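You operate a simulated robot arm through the tools that you are given. There is no shell and no other tool. Be economical: measure what you need, move in short steps, check, and stop when the job is done.

You run a simulated robot arm. Do the job below in one go: nothing can be reset, and whatever is moved stays where it is left.

## Task
Fetch the card reader and set it on the lamp table.
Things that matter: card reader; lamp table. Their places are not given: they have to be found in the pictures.

The check looks at the end state, three seconds after you hand in, the way a careful person would. Anything else that was tipped, shoved, dropped, spilled or broken makes it a failure.

## Robot
A 7-joint arm with a two-finger parallel gripper, fixed in place. Base frame: the origin is at the foot of the arm, x ahead of it, y to its left, z up. Units: cm, rad, N and s.
With the tool pointing down near the work surface it reaches from about 20 to 68 cm from the base axis. Its first joint turns from -1.152 to 1.152 rad. Payload 2.4 kg.
Tool frame: the origin (TCP) lies between the finger pads and is the grasp point; the fingertips stand 3 cm ahead of it; z points along the fingers, y is the line along which they close. The gripper opens to 9.4 cm. The fingers are 2.8 cm wide and 1 cm thick; the gripper's body (5 by 9.6 cm) begins 5.5 cm behind the TCP.
Orientation is that of the tool frame in the base frame, as a unit quaternion [x, y, z, w]. With the fingers straight down and closing along the base's y, the tool's x points along the base's -x, its y along +y and its z along -z.

## Interface
- The arm moves only by the tool jog_arm. Its argument "moves" is a list of rows, each a list of 7 numbers: the shift along the tool's x, y, z in cm, then the turn, a rotation vector about the tool's x, y, z in rad, then the opening, from 0 (shut) to 1 (fully open). In form: [[dx, dy, dz, ax, ay, az, grip], ...]. A call has 1 to 10 rows; each row is the pose to reach, as a shift and turn from the pose commanded when the call began, along the tool's axes at that moment. A row lasts 0.2 s, in which the tool goes at most 5 cm and 0.15 rad; a call with a longer step from one row to the next is refused whole, and so is a gripper value outside its range. Where a pose cannot be reached the arm comes as near as it can. A force on the tool above 40 N (or 10 N above the force at the start of the call, whichever is more), or a blocked arm, ends the call early, and 0.2 s more pass. Each finger travels about 15.3 cm/s and halts on what it meets, pressing with about 35 N; the grip force reading is that of the motor and also rises with nothing between the fingers. The clock runs only during rows and for 0.2 s after the last one: add rows that repeat a pose to give the fingers time. The reply holds the time, the measured pose of the TCP, the force on the tool along the base axes, the opening and the grip force, in the units named above and with some noise.
- Cameras (640 x 400 px; columns grow to the right, rows downward): "scene" is fixed at [3.95, 48.6, 142.66]; the picture's right is [-0.70, -0.72, 0.00], its down [-0.53, 0.51, -0.67] and it looks along [0.48, -0.47, -0.74] (base axes); focal length 335 px, centre (320, 200). "wrist" rides on the gripper at [-3.7, 0, -5.8] in the tool frame; the picture's right is [0.00, -1.00, 0.00], its down [0.97, 0.00, -0.24] and it looks along [0.24, 0.00, 0.97] (tool axes); focal length 218 px, centre (320, 200).
- grab_frame(camera): a new picture of that camera. It takes no simulated time.
- locate(camera, pixels): there is no depth. For up to 12 entries [column, row, z] of the newest picture of that camera ("zoom" is the newest enlarged one), the place [x, y] in the base frame at which the ray of that pixel passes the height z, good to about 0.2 cm. It takes no simulated time.
- close_up(camera, box): a new picture of the part [left, top, right, bottom] of that camera's present view, enlarged. It takes no simulated time.
- close_job(): hands the job in; it is judged then, once.

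Work in short steps. Measure before you move; look again where a grasp or a placing could have gone wrong, and mend it. You have 60 turns and 30 pictures in all, those below and enlarged ones among them. Open the gripper and draw the arm clear of the work before you hand the job in, unless the task says otherwise; then end with one line.

The tools are called by a JSON object that holds its "method" and its "body". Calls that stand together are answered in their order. jog_arm: Moves the arm, as the interface text tells. Its arguments: {"type":"object","properties":{"moves":{"type":"array","items":{"type":"array","items":{"type":"number"}}}},"required":["moves"]} The other tools are called the same way: grab_frame (camera) takes a picture; locate (camera, pixels) gives the place at which the rays of pixels pass given heights; close_up (camera, box) takes an enlarged picture of a part of a camera's view; close_job () hands the job in.

At the start:

```text
time_s: 0.0
eef_pos: [34.72, 6.62, 107.37]
orientation: [0.0, 1.0, 0.0, 0.0]
contact_force: [-1.0, -0.2, 0.3]
opening: 9.42
gripper_force: 0.1
```

scene: 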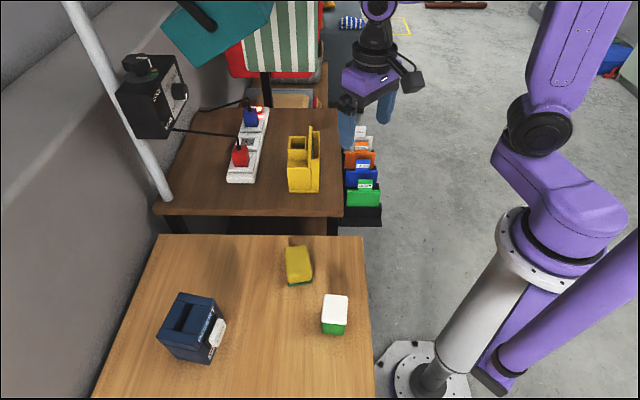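
wrist: 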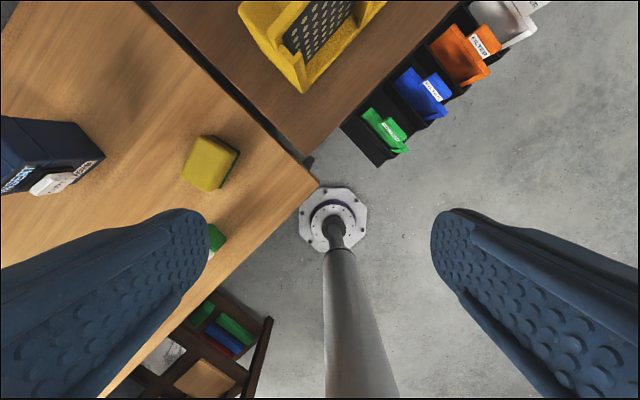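

The scene shows several objects: a dark blue box at (192,327), a yellow holder at (303,165), and a teal thing at (215,30). I'll enlarge areas to identify the card reader and the lamp table.

{"method": "close_up", "body": {"camera": "scene", "box": [100, 220, 380, 400]}}

{"method": "close_up", "body": {"camera": "scene", "box": [100, 0, 420, 220]}}

```text
2.22 times, centred on (240, 310) of scene
```

zoom: 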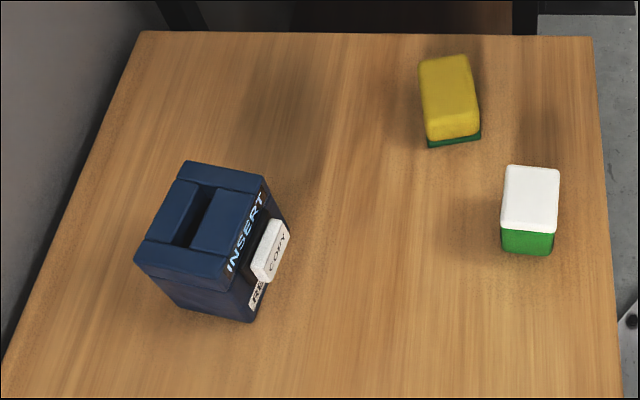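

```text
1.82 times, centred on (260, 110) of scene
```

zoom: 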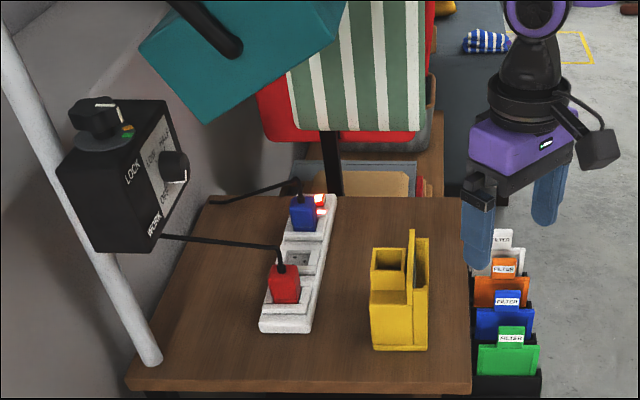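

The dark blue box with "INSERT" at (192,327) looks like the card reader. I'll measure table outlines and the boxes at candidate heights.

{"method": "grab_frame", "body": {"camera": "scene"}}

{"method": "locate", "body": {"camera": "scene", "pixels": [[160, 236, 75], [364, 237, 75], [374, 398, 75], [154, 214, 75], [340, 215, 75], [338, 109, 75], [200, 108, 75], [170, 351, 75], [210, 363, 75], [303, 192, 75], [240, 182, 75]]}}

{"method": "close_up", "body": {"camera": "scene", "box": [140, 0, 460, 130]}}

```text
25 pictures are left
```

scene: 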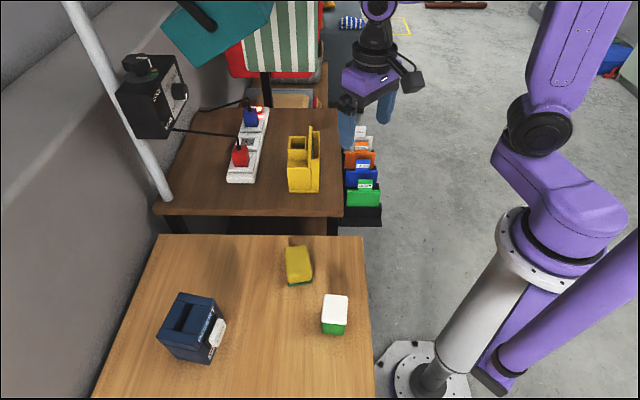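

```text
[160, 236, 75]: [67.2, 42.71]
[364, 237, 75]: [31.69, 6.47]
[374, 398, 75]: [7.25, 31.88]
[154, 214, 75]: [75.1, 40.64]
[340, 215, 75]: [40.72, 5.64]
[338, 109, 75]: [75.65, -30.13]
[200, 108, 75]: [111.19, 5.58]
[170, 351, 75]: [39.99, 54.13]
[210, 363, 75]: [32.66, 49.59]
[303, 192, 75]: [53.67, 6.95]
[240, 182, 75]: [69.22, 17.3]
```

```text
2.00 times, centred on (300, 65) of scene
```

zoom: 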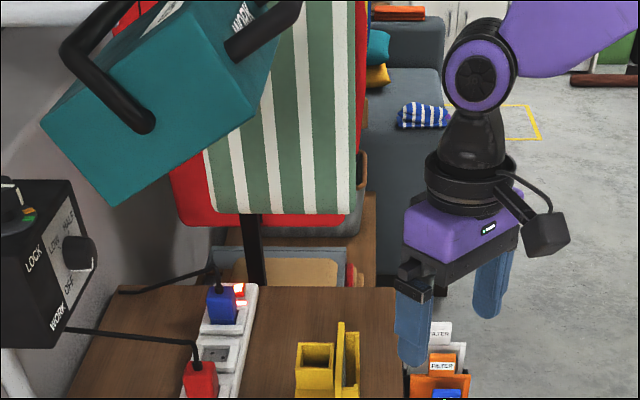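

The lamp head (teal) and its switch box hang on the pole at the brown table. I'll check heights by comparing wrist-picture points with scene points.

{"method": "locate", "body": {"camera": "wrist", "pixels": [[318, 186, 75], [303, 157, 75], [303, 157, 70], [303, 157, 80], [318, 186, 70], [35, 195, 75], [105, 160, 75], [102, 157, 85]]}}

{"method": "close_up", "body": {"camera": "wrist", "box": [0, 0, 400, 250]}}

{"method": "locate", "body": {"camera": "scene", "pixels": [[340, 207, 75], [340, 207, 70], [340, 207, 80], [364, 237, 75], [364, 237, 70]]}}

```text
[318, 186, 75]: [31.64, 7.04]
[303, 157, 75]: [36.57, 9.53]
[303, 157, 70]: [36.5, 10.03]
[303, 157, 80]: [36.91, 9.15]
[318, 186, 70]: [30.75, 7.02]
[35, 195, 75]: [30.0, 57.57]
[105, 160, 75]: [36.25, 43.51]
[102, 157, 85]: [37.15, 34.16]
```

```text
1.60 times, centred on (200, 125) of wrist
```

zoom: 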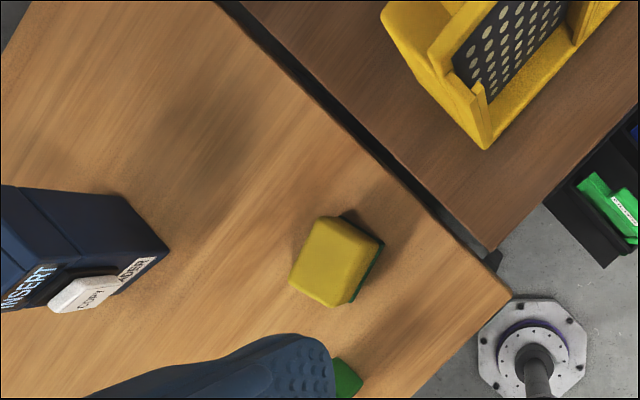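

```text
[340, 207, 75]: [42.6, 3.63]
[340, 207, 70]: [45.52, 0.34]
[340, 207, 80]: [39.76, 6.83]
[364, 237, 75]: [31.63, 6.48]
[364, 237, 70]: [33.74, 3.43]
```

The side label reads "…ADER", so the dark blue box is the reader. The brown table seems a bit higher (~82). I'll measure the reader's top corners (in zoom1 at (187,160), (268,178), (240,280), (135,258)) and base.

{"method": "locate", "body": {"camera": "scene", "pixels": [[181.8, 292, 85], [217, 300, 85], [205, 346, 85], [159, 336, 85], [208.5, 364, 75], [226, 325, 75], [226, 318, 75], [177, 354, 75], [181.8, 292, 83], [217, 300, 83], [205, 346, 83], [159, 336, 83]]}}

{"method": "close_up", "body": {"camera": "scene", "box": [140, 280, 260, 370]}}

```text
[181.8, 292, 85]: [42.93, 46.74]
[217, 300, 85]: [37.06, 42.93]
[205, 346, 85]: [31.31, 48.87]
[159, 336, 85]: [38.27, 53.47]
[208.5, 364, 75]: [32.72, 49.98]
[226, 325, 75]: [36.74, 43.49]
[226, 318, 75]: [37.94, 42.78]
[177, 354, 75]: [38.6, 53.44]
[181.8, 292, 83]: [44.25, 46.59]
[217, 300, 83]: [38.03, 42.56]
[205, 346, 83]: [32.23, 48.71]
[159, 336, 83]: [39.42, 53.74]
```

```text
4.44 times, centred on (200, 325) of scene
```

zoom: 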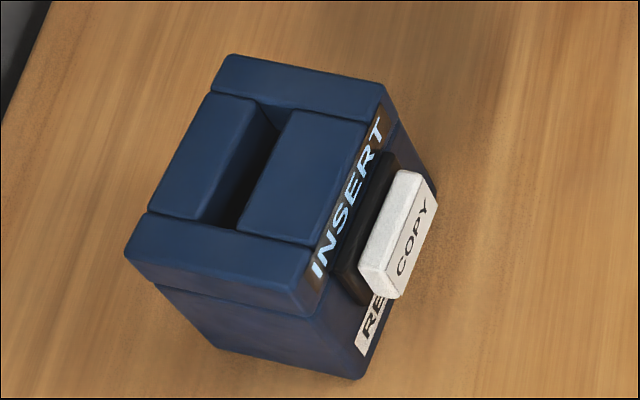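

The reader's top is about 8.3 cm along (−0.69,0.72) and ~7 cm the other way, with the COPY card protruding on the front face, so I'll grip across the long side. First I move high above it with yaw about −0.76 to view it from overhead.

{"method": "jog_arm", "body": {"moves": [[-0.33, 4.1, 0, 0, 0, -0.076, 1], [-0.66, 8.2, 0, 0, 0, -0.152, 1], [-1, 12.3, 0, 0, 0, -0.228, 1], [-1.3, 16.4, 0, 0, 0, -0.304, 1], [-1.65, 20.5, 0, 0, 0, -0.38, 1], [-2, 24.6, 0, 0, 0, -0.456, 1], [-2.3, 28.7, 0, 0, 0, -0.532, 1], [-2.6, 32.8, 0, 0, 0, -0.608, 1], [-3, 37, 0, 0, 0, -0.684, 1], [-3.3, 41.2, 0, 0, 0, -0.76, 1]]}}

{"method": "grab_frame", "body": {"camera": "wrist"}}

{"method": "grab_frame", "body": {"camera": "scene"}}

```text
time_s: 2.2
eef_pos: [38.06, 47.91, 107.29]
orientation: [-0.371, 0.929, 0.001, 0.0]
contact_force: [0.0, 0.1, 0.5]
opening: 9.4
gripper_force: 0.1
```

```text
21 pictures are left
```

wrist: 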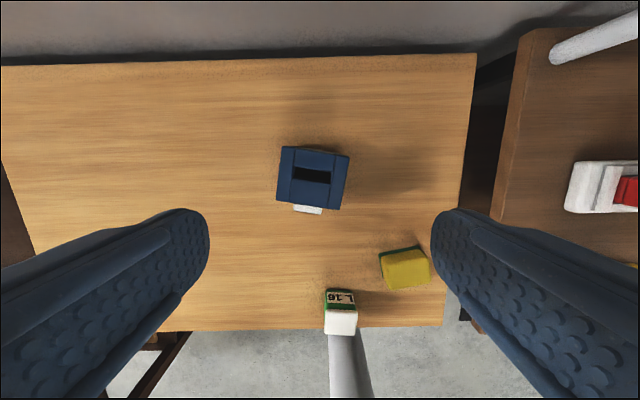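

```text
20 pictures are left
```

scene: 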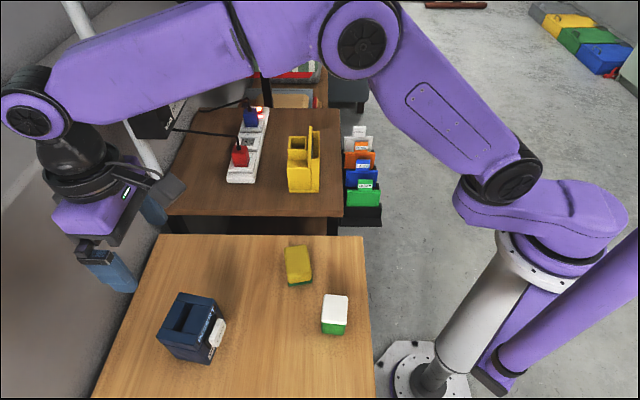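

The reader is at (313,177) in the wrist view, slightly rotated. I'll enlarge it to measure its corners.

{"method": "close_up", "body": {"camera": "wrist", "box": [264, 137, 364, 222]}}

```text
4.71 times, centred on (314, 180) of wrist
```

zoom: 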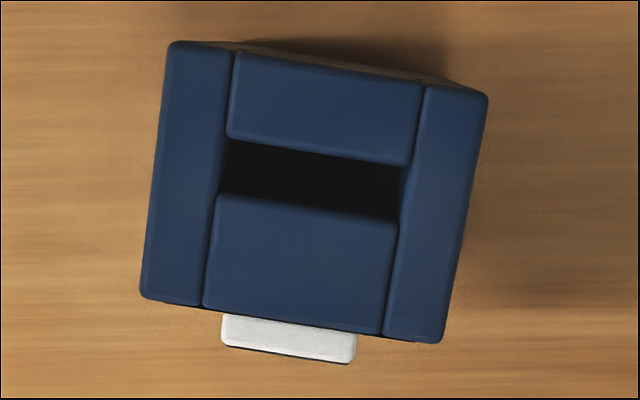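

I locate the four top corners at trial heights to fix the height against the scene values.

{"method": "locate", "body": {"camera": "zoom", "pixels": [[168, 42, 83], [489, 93, 83], [442, 343, 83], [141, 299, 83], [168, 42, 85], [489, 93, 85], [442, 343, 85], [141, 299, 85], [222, 330, 80], [355, 355, 80]]}}

{"method": "locate", "body": {"camera": "wrist", "pixels": [[503, 223, 80], [503, 223, 83], [490, 223, 80], [535, 30, 82], [444, 327, 75]]}}

```text
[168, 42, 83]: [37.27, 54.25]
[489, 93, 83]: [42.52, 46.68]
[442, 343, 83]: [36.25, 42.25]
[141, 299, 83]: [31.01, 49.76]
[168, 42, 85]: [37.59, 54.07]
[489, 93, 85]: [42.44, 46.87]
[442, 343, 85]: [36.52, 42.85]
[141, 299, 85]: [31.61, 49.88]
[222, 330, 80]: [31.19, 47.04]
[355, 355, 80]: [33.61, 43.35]
```

```text
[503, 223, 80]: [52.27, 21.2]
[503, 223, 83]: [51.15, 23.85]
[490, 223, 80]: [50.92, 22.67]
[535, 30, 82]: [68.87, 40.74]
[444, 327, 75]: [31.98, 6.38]
```

The top is at z≈85.5, with centre ≈(37.1,48.4) and long side 8.55 cm along (−0.566,0.824). I align the yaw (+0.158) and centre, then drop to z≈95 to check.

{"method": "jog_arm", "body": {"moves": [[0.18, 0.5, 2, 0, 0, 0.08, 1], [0.36, 1.02, 5, 0, 0, 0.158, 1], [0.36, 1.02, 9, 0, 0, 0.158, 1], [0.36, 1.02, 12.3, 0, 0, 0.158, 1], [0.36, 1.02, 12.3, 0, 0, 0.158, 1]]}}

{"method": "grab_frame", "body": {"camera": "wrist"}}

```text
time_s: 3.4
eef_pos: [37.06, 48.31, 94.98]
orientation: [-0.296, 0.955, 0.0, 0.0]
contact_force: [0.1, 0.1, 0.0]
opening: 9.37
gripper_force: 0.0
```

```text
18 pictures are left
```

wrist: 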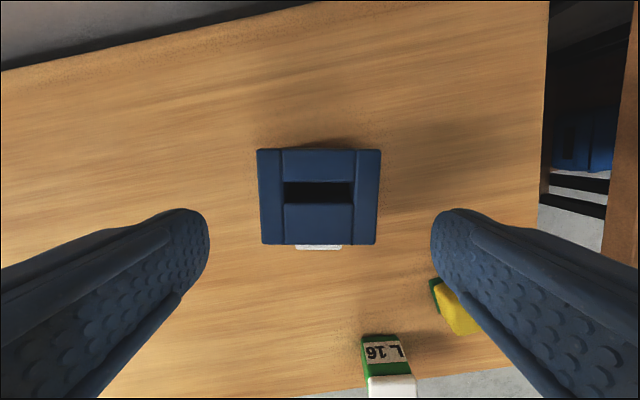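

Yaw is now aligned; top corners sit at about (257,150), (380,150), (376,244), (262,244). I'll enlarge and locate for fine centring.

{"method": "close_up", "body": {"camera": "wrist", "box": [239, 137, 399, 257]}}

{"method": "locate", "body": {"camera": "wrist", "pixels": [[257, 150, 85.5], [380, 150, 85.5], [376, 244, 85.5], [262, 244, 85.5], [257, 150, 84], [380, 150, 84], [376, 244, 84], [262, 244, 84]]}}

```text
3.33 times, centred on (319, 197) of wrist
```

zoom: 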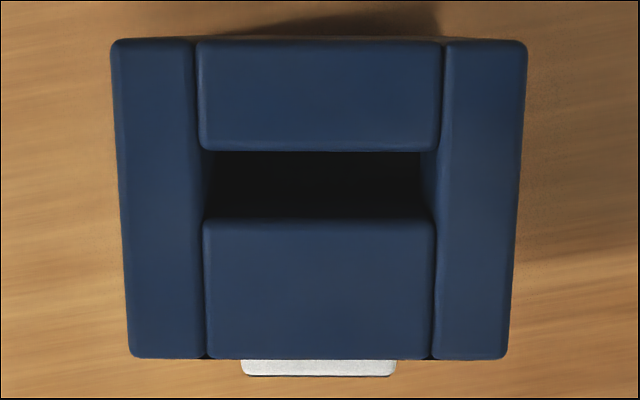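

```text
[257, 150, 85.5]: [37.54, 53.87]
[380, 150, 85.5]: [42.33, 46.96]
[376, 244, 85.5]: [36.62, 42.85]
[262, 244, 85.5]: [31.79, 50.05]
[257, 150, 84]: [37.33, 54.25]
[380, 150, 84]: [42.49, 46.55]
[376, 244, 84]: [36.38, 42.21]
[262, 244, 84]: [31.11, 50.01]
```

The centre at (37.07,48.43) is within 0.1 cm of the TCP; width is ≈8.5 cm against 9.4 opening. I descend to TCP z≈82 with a 0.09 cm correction, keeping watch on force.

{"method": "jog_arm", "body": {"moves": [[-0.08, 0.09, 3, 0, 0, 0, 1], [-0.08, 0.09, 5, 0, 0, 0, 1], [-0.08, 0.09, 6.5, 0, 0, 0, 1], [-0.08, 0.09, 8, 0, 0, 0, 1], [-0.08, 0.09, 9.5, 0, 0, 0, 1], [-0.08, 0.09, 11, 0, 0, 0, 1], [-0.08, 0.09, 12.2, 0, 0, 0, 1], [-0.08, 0.09, 13, 0, 0, 0, 1], [-0.08, 0.09, 13, 0, 0, 0, 1]]}}

{"method": "grab_frame", "body": {"camera": "wrist"}}

```text
time_s: 5.4
eef_pos: [37.25, 48.35, 82.16]
orientation: [-0.296, 0.955, 0.001, 0.0]
contact_force: [-0.2, 0.0, 0.0]
opening: 9.4
gripper_force: 0.0
```

```text
16 pictures are left
```

wrist: 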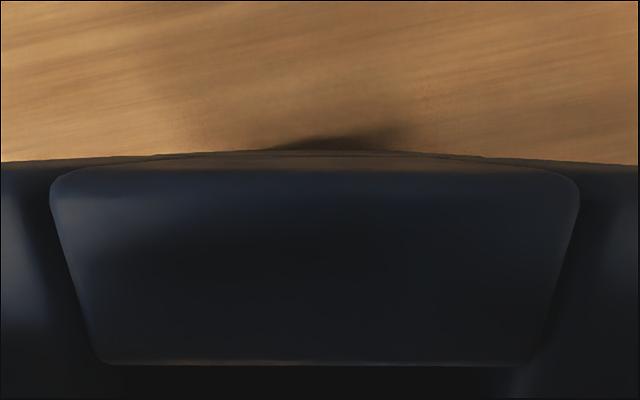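

No contact on the way down, and the fingers straddle the reader. I close the gripper, giving it time.

{"method": "jog_arm", "body": {"moves": [[0, 0, 0, 0, 0, 0, 0.85], [0, 0, 0, 0, 0, 0, 0.7], [0, 0, 0, 0, 0, 0, 0.6], [0, 0, 0, 0, 0, 0, 0.6]]}}

```text
time_s: 6.4
eef_pos: [37.15, 48.3, 82.14]
orientation: [-0.297, 0.955, 0.0, -0.001]
contact_force: [-0.2, 1.5, 1.1]
opening: 8.94
gripper_force: 34.8
```

The fingers halted at 8.94 cm with 34.8 N, so it is gripped. I lift slowly 3 cm, then more, and check.

{"method": "jog_arm", "body": {"moves": [[0, 0, -1, 0, 0, 0, 0.6], [0, 0, -2, 0, 0, 0, 0.6], [0, 0, -4, 0, 0, 0, 0.6], [0, 0, -6.5, 0, 0, 0, 0.6], [0, 0, -9, 0, 0, 0, 0.6], [0, 0, -9, 0, 0, 0, 0.6]]}}

{"method": "grab_frame", "body": {"camera": "scene"}}

```text
time_s: 7.8
eef_pos: [37.23, 48.46, 91.08]
orientation: [-0.297, 0.955, 0.001, 0.0]
contact_force: [0.4, 0.2, -3.2]
opening: 8.92
gripper_force: 34.7
```

```text
15 pictures are left
```

scene: 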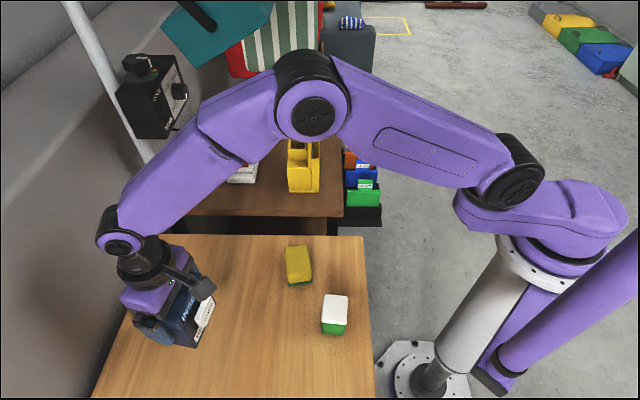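

The reader is lifted cleanly (about 3 N). Now I measure the brown table: front edge, holder base, power strip and pole foot at trial heights.

{"method": "locate", "body": {"camera": "scene", "pixels": [[157, 205, 80], [342, 209, 80], [157, 205, 83], [342, 209, 83], [290, 192, 82], [319, 192, 82], [227, 182, 82], [253, 182, 82], [338, 109, 82], [168, 200, 82], [270, 108, 82], [319, 135, 82]]}}

{"method": "close_up", "body": {"camera": "scene", "box": [220, 120, 400, 240]}}

```text
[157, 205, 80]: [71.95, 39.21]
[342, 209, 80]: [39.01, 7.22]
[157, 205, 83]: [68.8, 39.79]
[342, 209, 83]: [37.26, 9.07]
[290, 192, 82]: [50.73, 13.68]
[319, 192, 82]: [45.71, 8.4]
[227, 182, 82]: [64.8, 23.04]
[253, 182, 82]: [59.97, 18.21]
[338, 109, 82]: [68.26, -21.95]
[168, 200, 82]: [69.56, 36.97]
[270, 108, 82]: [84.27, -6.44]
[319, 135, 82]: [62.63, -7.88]
```

```text
3.33 times, centred on (310, 180) of scene
```

zoom: 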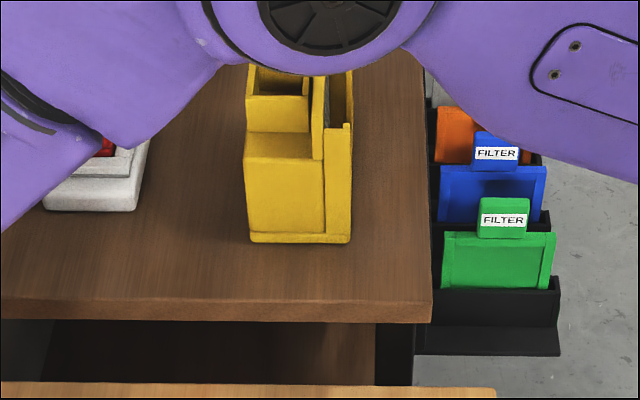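

The brown table's top is z≈82, front-right corner ≈(37.2,8.7), front edge along (0.726,0.688). The free area is between the holder and the strip near the front edge, centre ≈(54,18.6). I check where the lamp head, switch box and plugs lie to keep the arm clear.

{"method": "locate", "body": {"camera": "scene", "pixels": [[192, 65, 110], [192, 65, 125], [255, 20, 110], [255, 20, 125], [150, 138, 100], [150, 138, 110], [185, 95, 100], [185, 95, 110], [130, 100, 110], [240, 145, 90], [303, 135, 95], [313, 127, 100]]}}

```text
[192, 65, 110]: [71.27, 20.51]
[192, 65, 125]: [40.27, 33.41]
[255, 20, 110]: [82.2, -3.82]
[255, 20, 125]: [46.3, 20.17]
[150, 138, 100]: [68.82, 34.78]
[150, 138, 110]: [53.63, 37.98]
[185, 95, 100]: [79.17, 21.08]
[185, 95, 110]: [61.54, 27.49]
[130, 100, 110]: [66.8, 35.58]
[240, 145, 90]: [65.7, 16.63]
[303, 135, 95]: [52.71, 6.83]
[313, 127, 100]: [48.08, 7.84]
```

The lamp head's depth is ambiguous, so I'll retreat with the reader to about (38,24,105), facing outward, and then tilt to look at the lamp with the wrist camera.

{"method": "jog_arm", "body": {"moves": [[0, 0, -4, 0, 0, 0, 0.6], [1.5, -2.3, -8, 0, 0, 0.08, 0.6], [3.3, -5.2, -12, 0, 0, 0.18, 0.6], [5.3, -8.3, -14, 0, 0, 0.28, 0.6], [7.3, -11.4, -14, 0, 0, 0.38, 0.6], [9.3, -14.5, -14, 0, 0, 0.48, 0.6], [11.3, -17.6, -14, 0, 0, 0.59, 0.6], [13.2, -20.6, -14, 0, 0, 0.7, 0.6], [13.2, -20.6, -14, 0, 0, 0.7, 0.6]]}}

```text
refused: row 3 steps farther than a row can; nothing moved
```

Row 3 was too long; I split the steps more evenly.

{"method": "jog_arm", "body": {"moves": [[0, 0, -4.5, 0, 0, 0, 0.6], [0.7, -1, -9, 0, 0, 0.08, 0.6], [2.3, -3.5, -12, 0, 0, 0.18, 0.6], [4.4, -7, -14, 0, 0, 0.28, 0.6], [6.6, -10.4, -14, 0, 0, 0.38, 0.6], [8.8, -13.8, -14, 0, 0, 0.48, 0.6], [11, -17.2, -14, 0, 0, 0.59, 0.6], [13.2, -20.6, -14, 0, 0, 0.7, 0.6], [13.2, -20.6, -14, 0, 0, 0.7, 0.6]]}}

{"method": "jog_arm", "body": {"moves": [[0, 0, 0, 0, -0.13, 0, 0.6], [0, 0, 0, 0, -0.26, 0, 0.6], [0, 0, 0, 0, -0.39, 0, 0.6], [0, 0, 0, 0, -0.52, 0, 0.6], [0, 0, 0, 0, -0.65, 0, 0.6], [0, 0, 0, 0, -0.78, 0, 0.6], [0, 0, 0, 0, -0.78, 0, 0.6]]}}

{"method": "grab_frame", "body": {"camera": "wrist"}}

{"method": "grab_frame", "body": {"camera": "scene"}}

```text
time_s: 9.8
eef_pos: [37.84, 24.04, 105.12]
orientation: [0.049, 0.999, -0.001, 0.0]
contact_force: [0.7, 0.4, -3.5]
opening: 8.96
gripper_force: 35.3
```

```text
time_s: 11.4
eef_pos: [37.92, 23.91, 105.02]
orientation: [0.045, 0.924, -0.02, 0.38]
contact_force: [0.6, 0.5, -3.7]
opening: 8.94
gripper_force: 35.0
```

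```text
13 pictures are left
```

wrist: 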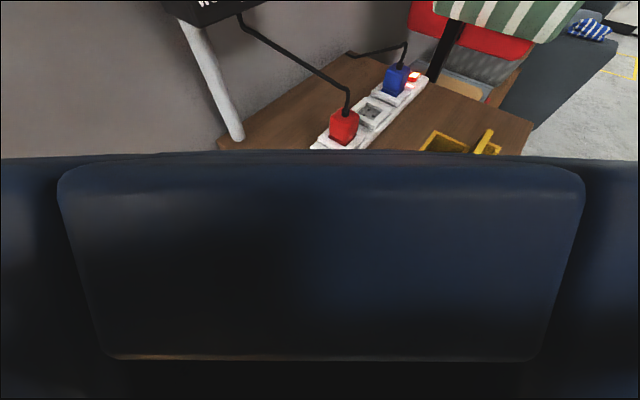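

```text
12 pictures are left
```

scene: 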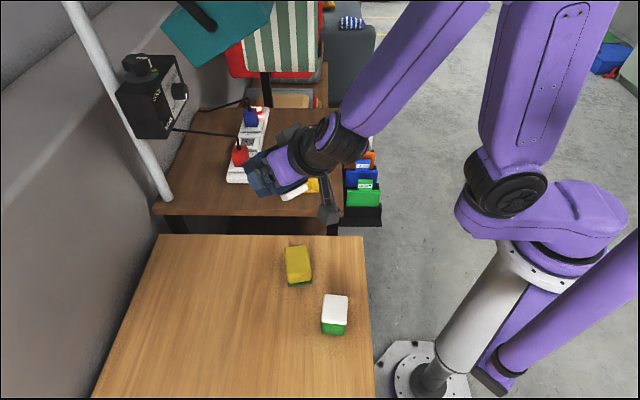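

The lamp head is above this view while the box's bottom shows at (210,15). I tilt a further 0.5 rad to see it.

{"method": "jog_arm", "body": {"moves": [[0, 0, 0, 0, -0.13, 0, 0.6], [0, 0, 0, 0, -0.26, 0, 0.6], [0, 0, 0, 0, -0.39, 0, 0.6], [0, 0, 0, 0, -0.5, 0, 0.6], [0, 0, 0, 0, -0.5, 0, 0.6]]}}

{"method": "grab_frame", "body": {"camera": "wrist"}}

```text
time_s: 12.6
eef_pos: [37.89, 23.91, 105.01]
orientation: [0.04, 0.801, -0.03, 0.597]
contact_force: [0.0, 0.7, -3.3]
opening: 8.92
gripper_force: 34.8
```

```text
11 pictures are left
```

wrist: 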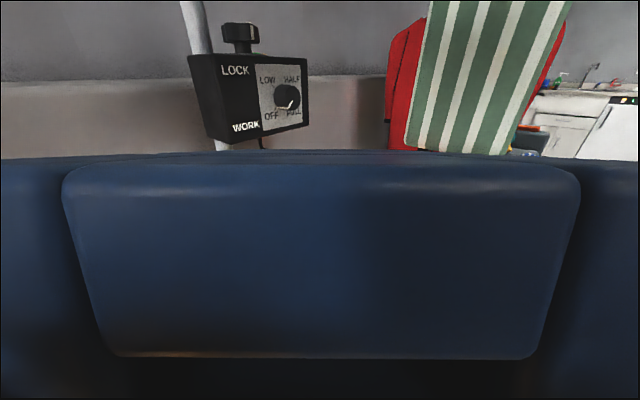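

The lamp is still above the view, so its underside is above z≈116. I tilt a bit more to fix where it hangs.

{"method": "jog_arm", "body": {"moves": [[0, 0, 0, 0, -0.13, 0, 0.6], [0, 0, 0, 0, -0.26, 0, 0.6], [0, 0, 0, 0, -0.39, 0, 0.6], [0, 0, 0, 0, -0.5, 0, 0.6], [0, 0, 0, 0, -0.5, 0, 0.6]]}}

{"method": "grab_frame", "body": {"camera": "wrist"}}

```text
time_s: 13.8
eef_pos: [37.94, 23.98, 105.09]
orientation: [0.031, 0.628, -0.038, 0.777]
contact_force: [0.6, 0.1, -2.8]
opening: 8.95
gripper_force: 35.2
```

```text
10 pictures are left
```

wrist: 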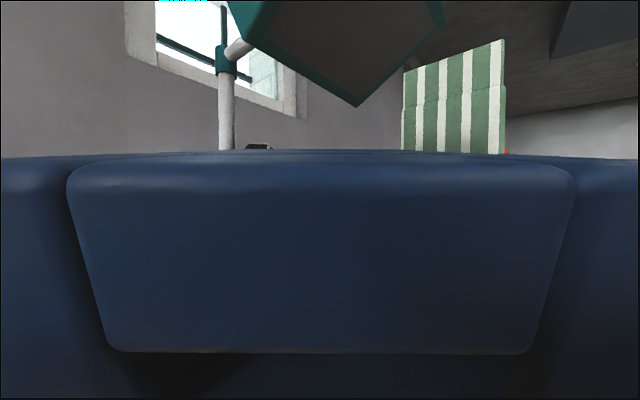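

Now the lamp's underside shows: lowest corner at (357,106). I intersect its ray with the scene ray of the lamp's low corner near (194,67).

{"method": "locate", "body": {"camera": "wrist", "pixels": [[357, 106, 116], [357, 106, 118], [357, 106, 120], [357, 106, 122], [357, 106, 125], [240, 32, 120], [240, 32, 125], [240, 32, 130], [445, 22, 120], [445, 22, 125], [445, 22, 130]]}}

{"method": "locate", "body": {"camera": "scene", "pixels": [[194, 67, 116], [194, 67, 118], [194, 67, 120], [194, 67, 122], [164, 26, 120], [164, 26, 125], [164, 26, 130], [262, 22, 120], [262, 22, 125]]}}

```text
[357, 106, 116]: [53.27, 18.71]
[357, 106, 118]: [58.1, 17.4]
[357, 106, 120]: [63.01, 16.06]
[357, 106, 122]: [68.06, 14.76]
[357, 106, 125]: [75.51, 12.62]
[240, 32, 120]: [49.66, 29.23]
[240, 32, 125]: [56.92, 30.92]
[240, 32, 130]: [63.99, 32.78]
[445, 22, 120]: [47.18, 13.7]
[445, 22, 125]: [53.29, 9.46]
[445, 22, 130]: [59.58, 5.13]
```

```text
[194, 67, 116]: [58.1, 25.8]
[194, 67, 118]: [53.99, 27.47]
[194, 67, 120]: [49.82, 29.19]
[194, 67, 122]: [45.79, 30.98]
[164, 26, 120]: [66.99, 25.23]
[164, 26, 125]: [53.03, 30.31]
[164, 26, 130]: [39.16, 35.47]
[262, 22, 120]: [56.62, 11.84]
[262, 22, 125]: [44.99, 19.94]
```

The lamp's shape needs care. Enlargements seem to extend past the frame edge, so a thin box at the top should show the whole lamp from the scene camera.

{"method": "close_up", "body": {"camera": "scene", "box": [80, 0, 400, 10]}}

{"method": "close_up", "body": {"camera": "wrist", "box": [0, 0, 640, 10]}}

```text
2.00 times, centred on (240, 5) of scene
```

zoom: 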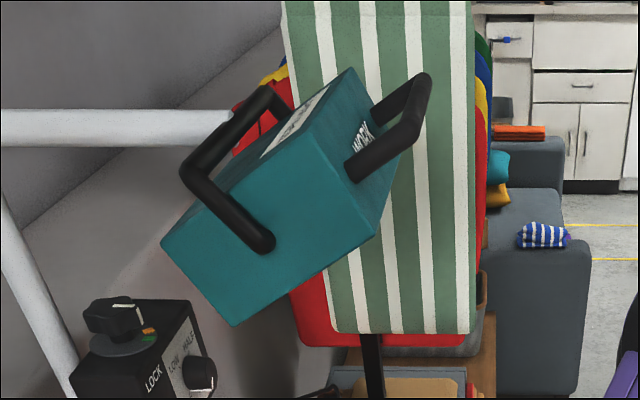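

```text
1.00 times, centred on (320, 5) of wrist
```

zoom: 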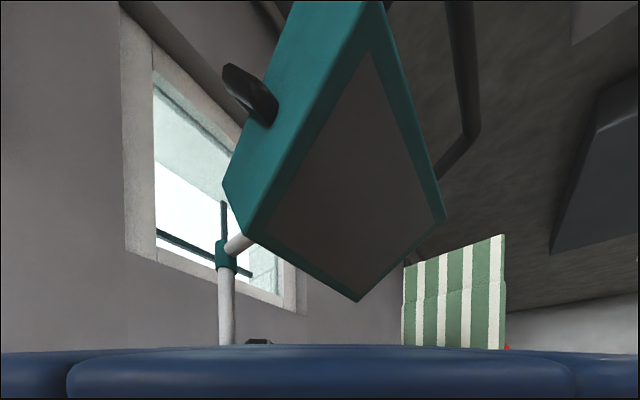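

Triangulating gives the lamp's underside corners at about (50,29,120), (60,17,119), (52,9,124), (42,21,126), right above the spot. So I'll stay low: first move left/down to (34,34,98), well clear of the lamp, and start untilting there.

{"method": "jog_arm", "body": {"moves": [[2, 3.2, -2.1, 0, 0, 0, 0.6], [4, 6.4, -4.2, 0, 0, 0, 0.6], [5.81, 9.55, -6.33, 0, 0, 0, 0.6], [5.81, 9.55, -6.33, 0, 0.14, 0, 0.6], [5.81, 9.55, -6.33, 0, 0.28, 0, 0.6], [5.81, 9.55, -6.33, 0, 0.42, 0, 0.6], [5.81, 9.55, -6.33, 0, 0.56, 0, 0.6], [5.81, 9.55, -6.33, 0, 0.7, 0, 0.6], [5.81, 9.55, -6.33, 0, 0.84, 0, 0.6], [5.81, 9.55, -6.33, 0, 0.98, 0, 0.6]]}}

{"method": "jog_arm", "body": {"moves": [[0, 0, 0, 0, 0.14, 0, 0.6], [0, 0, 0, 0, 0.28, 0, 0.6], [0, 0, 0, 0, 0.42, 0, 0.6], [0, 0, 0, 0, 0.56, 0, 0.6], [0, 0, 0, 0, 0.7, 0, 0.6], [0, 0, 0, 0, 0.8, 0, 0.6], [0, 0, 0, 0, 0.8, 0, 0.6]]}}

```text
time_s: 16.0
eef_pos: [33.92, 33.94, 98.01]
orientation: [0.045, 0.921, -0.019, 0.388]
contact_force: [-0.6, 0.5, -3.7]
opening: 8.92
gripper_force: 34.4
```

```text
time_s: 17.6
eef_pos: [33.9, 34.09, 98.05]
orientation: [0.049, 0.999, 0.001, 0.0]
contact_force: [-0.5, -0.1, -4.1]
opening: 8.96
gripper_force: 35.3
```

Vertical again at (33.9,34.1,98). Now I turn to the placing yaw (0.812) and go to the approach start (41.6,31.7,92), before the brown table's front edge.

{"method": "jog_arm", "body": {"moves": [[0, 0, 1, 0, 0, 0.12, 0.6], [-1, -0.2, 2, 0, 0, 0.24, 0.6], [-2.5, -0.5, 3, 0, 0, 0.36, 0.6], [-4, -0.8, 4, 0, 0, 0.48, 0.6], [-6, -1.2, 5, 0, 0, 0.6, 0.6], [-7.9, -1.63, 6, 0, 0, 0.714, 0.6], [-7.9, -1.63, 6, 0, 0, 0.714, 0.6]]}}

{"method": "grab_frame", "body": {"camera": "wrist"}}

{"method": "grab_frame", "body": {"camera": "scene"}}

```text
time_s: 19.2
eef_pos: [41.73, 31.45, 92.12]
orientation: [0.396, 0.918, 0.0, 0.0]
contact_force: [-0.8, 0.7, -3.7]
opening: 8.95
gripper_force: 34.7
```

```text
7 pictures are left
```

wrist: 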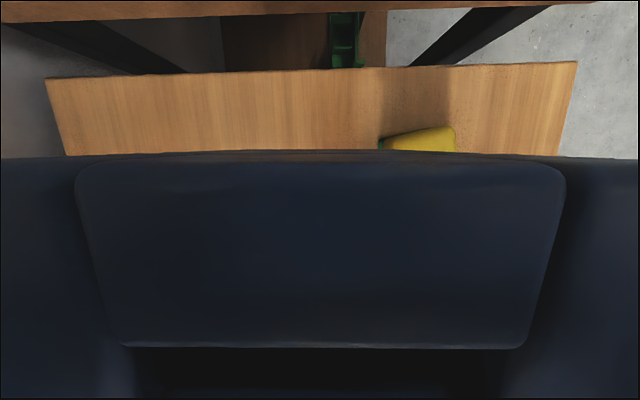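

```text
6 pictures are left
```

scene: 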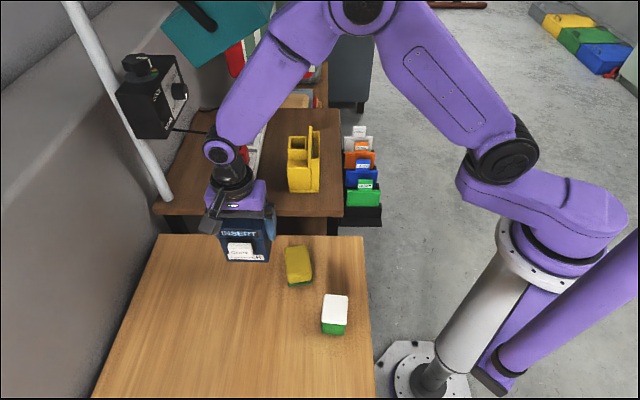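

The reader hangs level; the table edges show a yaw error of ~0.03 (edges run 45°). I correct that, lower to TCP z≈90.5 and go halfway, 8 cm along the approach, then look.

{"method": "jog_arm", "body": {"moves": [[0, 0, 0.8, 0, 0, -0.015, 0.6], [-1.5, 0.04, 1.6, 0, 0, -0.03, 0.6], [-3.5, 0.1, 1.6, 0, 0, -0.03, 0.6], [-5.5, 0.16, 1.6, 0, 0, -0.03, 0.6], [-7, 0.2, 1.6, 0, 0, -0.03, 0.6], [-8, 0.23, 1.6, 0, 0, -0.03, 0.6], [-8, 0.23, 1.6, 0, 0, -0.03, 0.6]]}}

{"method": "close_up", "body": {"camera": "scene", "box": [100, 0, 420, 200]}}

{"method": "grab_frame", "body": {"camera": "wrist"}}

```text
time_s: 20.8
eef_pos: [47.39, 25.91, 90.47]
orientation: [0.381, 0.924, -0.001, 0.0]
contact_force: [0.2, 0.2, -4.4]
opening: 8.94
gripper_force: 34.8
```

```text
2.00 times, centred on (260, 100) of scene
```

zoom: 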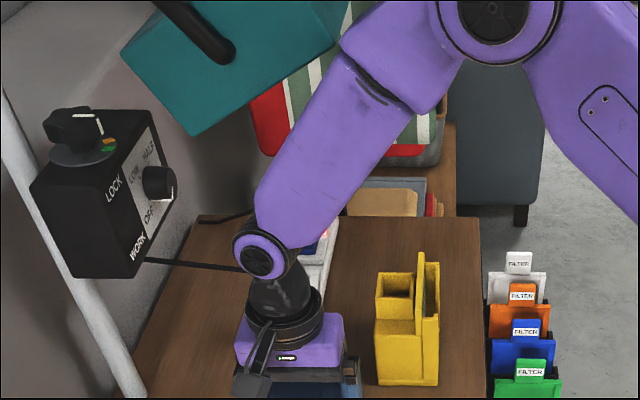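

```text
4 pictures are left
```

wrist: 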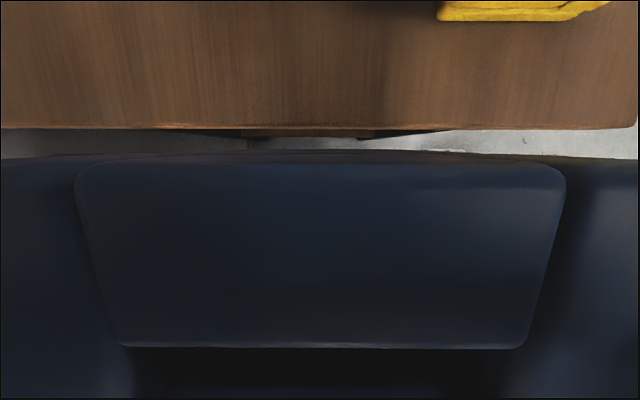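

The elbow link nearly touches the lamp's near corner here, so a vertical hand would hit the lamp at the spot. I'll back off and test a hand pitched ~0.8 rad (coming from the front, below the lamp), planning to regrasp the reader that way.

{"method": "locate", "body": {"camera": "wrist", "pixels": [[100, 127, 82], [320, 127, 82], [600, 127, 82], [437, 20, 82]]}}

{"method": "jog_arm", "body": {"moves": [[3, 0, 0, 0, 0, 0, 0.6], [6.5, 0, 0, 0, 0, 0, 0.6], [10, 0, -1.5, 0, 0, 0, 0.6], [10, 0, -3, 0, -0.13, 0, 0.6], [10, 0, -3, 0, -0.27, 0, 0.6], [10, 0, -3, 0, -0.41, 0, 0.6], [10, 0, -3, 0, -0.55, 0, 0.6], [10, 0, -3, 0, -0.68, 0, 0.6], [10, 0, -3, 0, -0.8, 0, 0.6], [10, 0, -3, 0, -0.8, 0, 0.6]]}}

```text
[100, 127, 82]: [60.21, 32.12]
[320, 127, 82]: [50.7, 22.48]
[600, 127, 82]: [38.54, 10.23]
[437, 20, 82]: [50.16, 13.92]
```

```text
time_s: 23.0
eef_pos: [40.23, 32.92, 93.5]
orientation: [0.351, 0.851, -0.149, 0.36]
contact_force: [0.3, 0.8, -2.8]
opening: 8.96
gripper_force: 34.6
```

The pitched pose is fully reachable there. I untilt, shift slightly away from the sponge, and then set the reader down on the light table at ≈(39.9,36) for regrasping.

{"method": "jog_arm", "body": {"moves": [[0, 0.5, 0, 0, 0.13, 0, 0.6], [0, 1, 0, 0, 0.27, 0, 0.6], [0, 1.5, 0, 0, 0.41, 0, 0.6], [0, 2, 0, 0, 0.55, 0, 0.6], [0, 2, 0, 0, 0.68, 0, 0.6], [0, 2, 0, 0, 0.8, 0, 0.6], [0, 2, 0, 0, 0.8, 0, 0.6]]}}

{"method": "jog_arm", "body": {"moves": [[1.2, 0, 3, 0, 0, 0, 0.6], [2.4, 0, 6, 0, 0, 0, 0.6], [2.4, 0, 8.5, 0, 0, 0, 0.6], [2.4, 0, 10, 0, 0, 0, 0.6], [2.4, 0, 10.8, 0, 0, 0, 0.6], [2.4, 0, 11.1, 0, 0, 0, 0.6], [2.4, 0, 11.3, 0, 0, 0, 0.6], [2.4, 0, 11.3, 0, 0, 0, 0.6]]}}

```text
time_s: 24.6
eef_pos: [41.71, 34.35, 93.38]
orientation: [0.381, 0.925, 0.001, -0.001]
contact_force: [-0.3, 0.1, -3.0]
opening: 8.93
gripper_force: 35.2
```

```text
time_s: 26.4
eef_pos: [39.97, 36.05, 82.24]
orientation: [0.381, 0.925, 0.001, 0.001]
contact_force: [-3.1, -1.7, 16.1]
opening: 8.92
gripper_force: 35.1
```

The reader is on the light table (16 N contact). I open the gripper gently.

{"method": "jog_arm", "body": {"moves": [[0, 0, -0.15, 0, 0, 0, 0.96], [0, 0, -0.15, 0, 0, 0, 1], [0, 0, -0.15, 0, 0, 0, 1]]}}

```text
time_s: 27.2
eef_pos: [39.96, 36.06, 82.33]
orientation: [0.381, 0.925, 0.0, 0.0]
contact_force: [0.0, 0.1, 0.0]
opening: 9.4
gripper_force: 0.1
```

With the fingers open and straddling it, I raise 1.4 cm and pitch the hand −0.8 rad about the closing axis, within the plane of the pads.

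{"method": "jog_arm", "body": {"moves": [[0, 0, -0.7, 0, 0, 0, 1], [0, 0, -1.4, 0, 0, 0, 1], [0, 0, -1.4, 0, -0.1, 0, 1], [0, 0, -1.4, 0, -0.22, 0, 1], [0, 0, -1.4, 0, -0.34, 0, 1], [0, 0, -1.4, 0, -0.46, 0, 1], [0, 0, -1.4, 0, -0.58, 0, 1], [0, 0, -1.4, 0, -0.7, 0, 1], [0, 0, -1.4, 0, -0.8, 0, 1], [0, 0, -1.4, 0, -0.8, 0, 1]]}}

{"method": "close_up", "body": {"camera": "scene", "box": [140, 200, 340, 325]}}

```text
time_s: 29.4
eef_pos: [39.99, 36.03, 83.83]
orientation: [0.351, 0.852, -0.148, 0.36]
contact_force: [-0.5, 0.1, 0.0]
opening: 9.4
gripper_force: 0.0
```

```text
3.20 times, centred on (240, 262) of scene
```

zoom: 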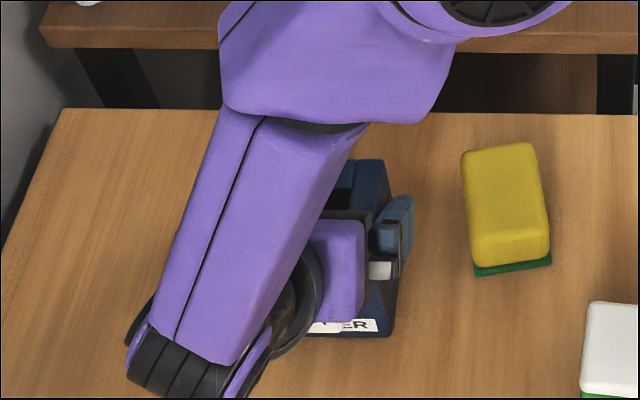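

No contact, and the reader is untouched between the pitched fingers. I close and then lift along base z (up in tool axes: −0.717 x, −0.697 z).

{"method": "jog_arm", "body": {"moves": [[0, 0, 0, 0, 0, 0, 0.85], [0, 0, 0, 0, 0, 0, 0.7], [0, 0, 0, 0, 0, 0, 0.6], [0, 0, 0, 0, 0, 0, 0.6]]}}

{"method": "jog_arm", "body": {"moves": [[-0.72, 0, -0.7, 0, 0, 0, 0.6], [-1.8, 0, -1.74, 0, 0, 0, 0.6], [-3.6, 0, -3.5, 0, 0, 0, 0.6], [-5.74, 0, -5.58, 0, 0, 0, 0.6], [-5.74, 0, -5.58, 0, 0, 0, 0.6]]}}

```text
time_s: 30.4
eef_pos: [39.81, 36.13, 83.7]
orientation: [0.351, 0.852, -0.148, 0.36]
contact_force: [1.1, 1.6, 0.3]
opening: 8.92
gripper_force: 35.0
```

```text
time_s: 31.6
eef_pos: [39.99, 36.03, 91.68]
orientation: [0.352, 0.851, -0.149, 0.36]
contact_force: [0.3, -0.1, -3.1]
opening: 8.96
gripper_force: 35.1
```

Gripped again (8.95 cm, about 3 N weight). I raise 0.8 cm so the bottom is at ≈83.8 and advance 12 cm toward the lamp table, then check clearance to the lamp.

{"method": "jog_arm", "body": {"moves": [[-0.57, -0.3, -0.56, 0, 0, 0, 0.6], [-2.66, -0.8, 1.59, 0, 0, 0, 0.6], [-4.75, -1.3, 3.74, 0, 0, 0, 0.6], [-6.84, -1.77, 5.9, 0, 0, 0, 0.6], [-8.94, -1.77, 8.05, 0, 0, 0, 0.6], [-8.94, -1.77, 8.05, 0, 0, 0, 0.6]]}}

{"method": "close_up", "body": {"camera": "scene", "box": [100, 20, 420, 220]}}

```text
time_s: 33.0
eef_pos: [47.25, 26.37, 92.45]
orientation: [0.35, 0.852, -0.148, 0.36]
contact_force: [0.2, 0.4, -2.8]
opening: 8.95
gripper_force: 34.8
```

```text
2.00 times, centred on (260, 120) of scene
```

zoom: 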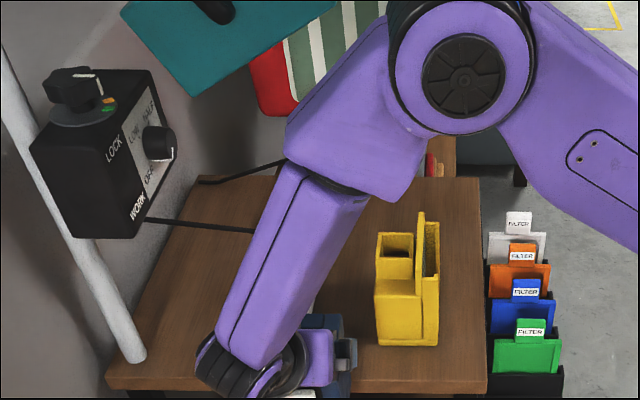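

The elbow is now lower and about 10+ cm from the lamp. I advance the remaining 9.8 cm in small steps at the same height.

{"method": "jog_arm", "body": {"moves": [[-1.4, 0, 1.43, 0, 0, 0, 0.6], [-2.8, 0, 2.87, 0, 0, 0, 0.6], [-4.2, 0, 4.3, 0, 0, 0, 0.6], [-5.57, 0, 5.74, 0, 0, 0, 0.6], [-6.3, 0, 6.48, 0, 0, 0, 0.6], [-6.82, 0, 7.02, 0, 0, 0, 0.6], [-6.82, 0, 7.02, 0, 0, 0, 0.6]]}}

{"method": "close_up", "body": {"camera": "scene", "box": [160, 80, 360, 205]}}

```text
time_s: 34.6
eef_pos: [54.15, 19.47, 92.47]
orientation: [0.352, 0.852, -0.148, 0.359]
contact_force: [-0.4, -0.5, -2.8]
opening: 8.94
gripper_force: 35.0
```

```text
3.20 times, centred on (260, 142) of scene
```

zoom: 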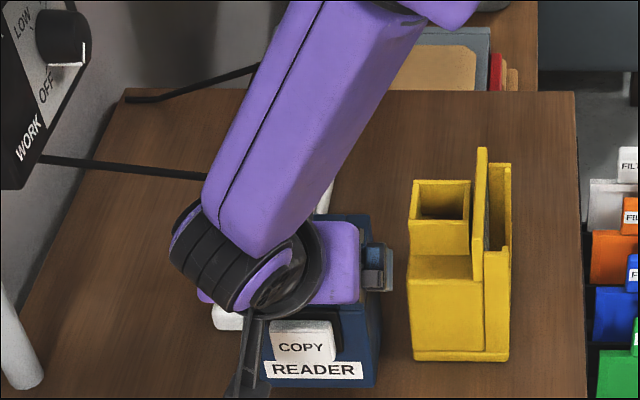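

The reader hovers between holder and strip, as planned. I check where its lower front corner (375,388 in the zoom) lies, then lower straight down.

{"method": "locate", "body": {"camera": "zoom", "pixels": [[375, 388, 83.7], [262, 384, 83.7], [412, 358, 82], [212, 326, 83]]}}

{"method": "jog_arm", "body": {"moves": [[0.36, 0, 0.35, 0, 0, 0, 0.6], [0.72, 0, 0.7, 0, 0, 0, 0.6], [0.93, 0, 0.9, 0, 0, 0, 0.6], [1.08, 0, 1.05, 0, 0, 0, 0.6], [1.22, 0, 1.18, 0, 0, 0, 0.6], [1.22, 0, 1.18, 0, 0, 0, 0.6]]}}

```text
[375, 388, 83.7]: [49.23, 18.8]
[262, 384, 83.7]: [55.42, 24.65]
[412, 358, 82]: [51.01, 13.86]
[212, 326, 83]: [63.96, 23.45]
```

```text
time_s: 36.0
eef_pos: [54.14, 19.53, 90.84]
orientation: [0.352, 0.851, -0.149, 0.36]
contact_force: [-0.5, -0.3, -2.7]
opening: 8.92
gripper_force: 34.8
```

Both front corners are about 1.4 cm inside the edge. Not yet touching (−2.7 N), so I lower in small increments.

{"method": "jog_arm", "body": {"moves": [[0.11, 0, 0.1, 0, 0, 0, 0.6], [0.22, 0, 0.21, 0, 0, 0, 0.6], [0.22, 0, 0.21, 0, 0, 0, 0.6]]}}

```text
time_s: 36.8
eef_pos: [54.09, 19.57, 90.61]
orientation: [0.351, 0.851, -0.148, 0.362]
contact_force: [-9.9, -1.5, 26.1]
opening: 8.91
gripper_force: 35.3
```

Contact with the table (26 N up). I relieve 0.1 cm and open gently.

{"method": "jog_arm", "body": {"moves": [[-0.1, 0, -0.1, 0, 0, 0, 0.6], [-0.1, 0, -0.1, 0, 0, 0, 0.96], [-0.1, 0, -0.1, 0, 0, 0, 1], [-0.1, 0, -0.1, 0, 0, 0, 1]]}}

```text
time_s: 37.8
eef_pos: [54.16, 19.61, 90.63]
orientation: [0.35, 0.852, -0.147, 0.359]
contact_force: [-0.6, -0.1, 1.0]
opening: 9.41
gripper_force: 0.1
```

Released without disturbance. I withdraw straight back along the tool axis, then horizontally away from the lamp.

{"method": "jog_arm", "body": {"moves": [[0, 0, -0.8, 0, 0, 0, 1], [0, 0, -2, 0, 0, 0, 1], [0, 0, -4, 0, 0, 0, 1], [0, 0, -6, 0, 0, 0, 1], [0, 0, -8, 0, 0, 0, 1], [2, 0, -10.2, 0, 0, 0, 1], [4.2, 0, -12.4, 0, 0, 0, 1], [6.3, 0, -14.6, 0, 0, 0, 1], [6.3, 0, -14.6, 0, 0, 0, 1]]}}

{"method": "grab_frame", "body": {"camera": "scene"}}

```text
time_s: 39.8
eef_pos: [43.56, 30.07, 96.29]
orientation: [0.35, 0.851, -0.149, 0.361]
contact_force: [0.3, 0.0, 0.0]
opening: 9.38
gripper_force: 0.0
```

```text
0 pictures are left
```

scene: 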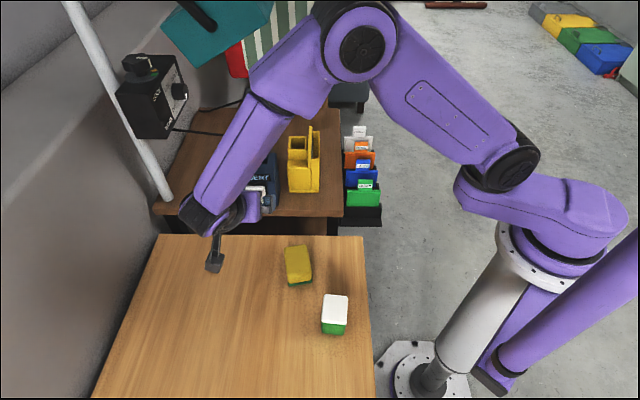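

The reader stands upright on the lamp table at about (264,190), with the lamp, strip, holder and sponges unmoved. I draw the arm back another 9 cm horizontally to be clear.

{"method": "jog_arm", "body": {"moves": [[2.1, 0, -2.15, 0, 0, 0, 1], [4.2, 0, -4.3, 0, 0, 0, 1], [6.3, 0, -6.45, 0, 0, 0, 1], [6.3, 0, -6.45, 0, 0, 0, 1]]}}

```text
time_s: 40.8
eef_pos: [37.22, 36.29, 96.45]
orientation: [0.351, 0.851, -0.149, 0.361]
contact_force: [-0.4, 0.6, -0.3]
opening: 9.41
gripper_force: 0.1
```

The gripper is open and the arm clear, so I hand the job in.

{"method": "close_job", "body": {}}

```text
The job is handed in.
```

The card reader is standing upright on the lamp table, between the yellow holder and the power strip; the gripper is open, the arm is clear, and the last picture showed nothing else moved.
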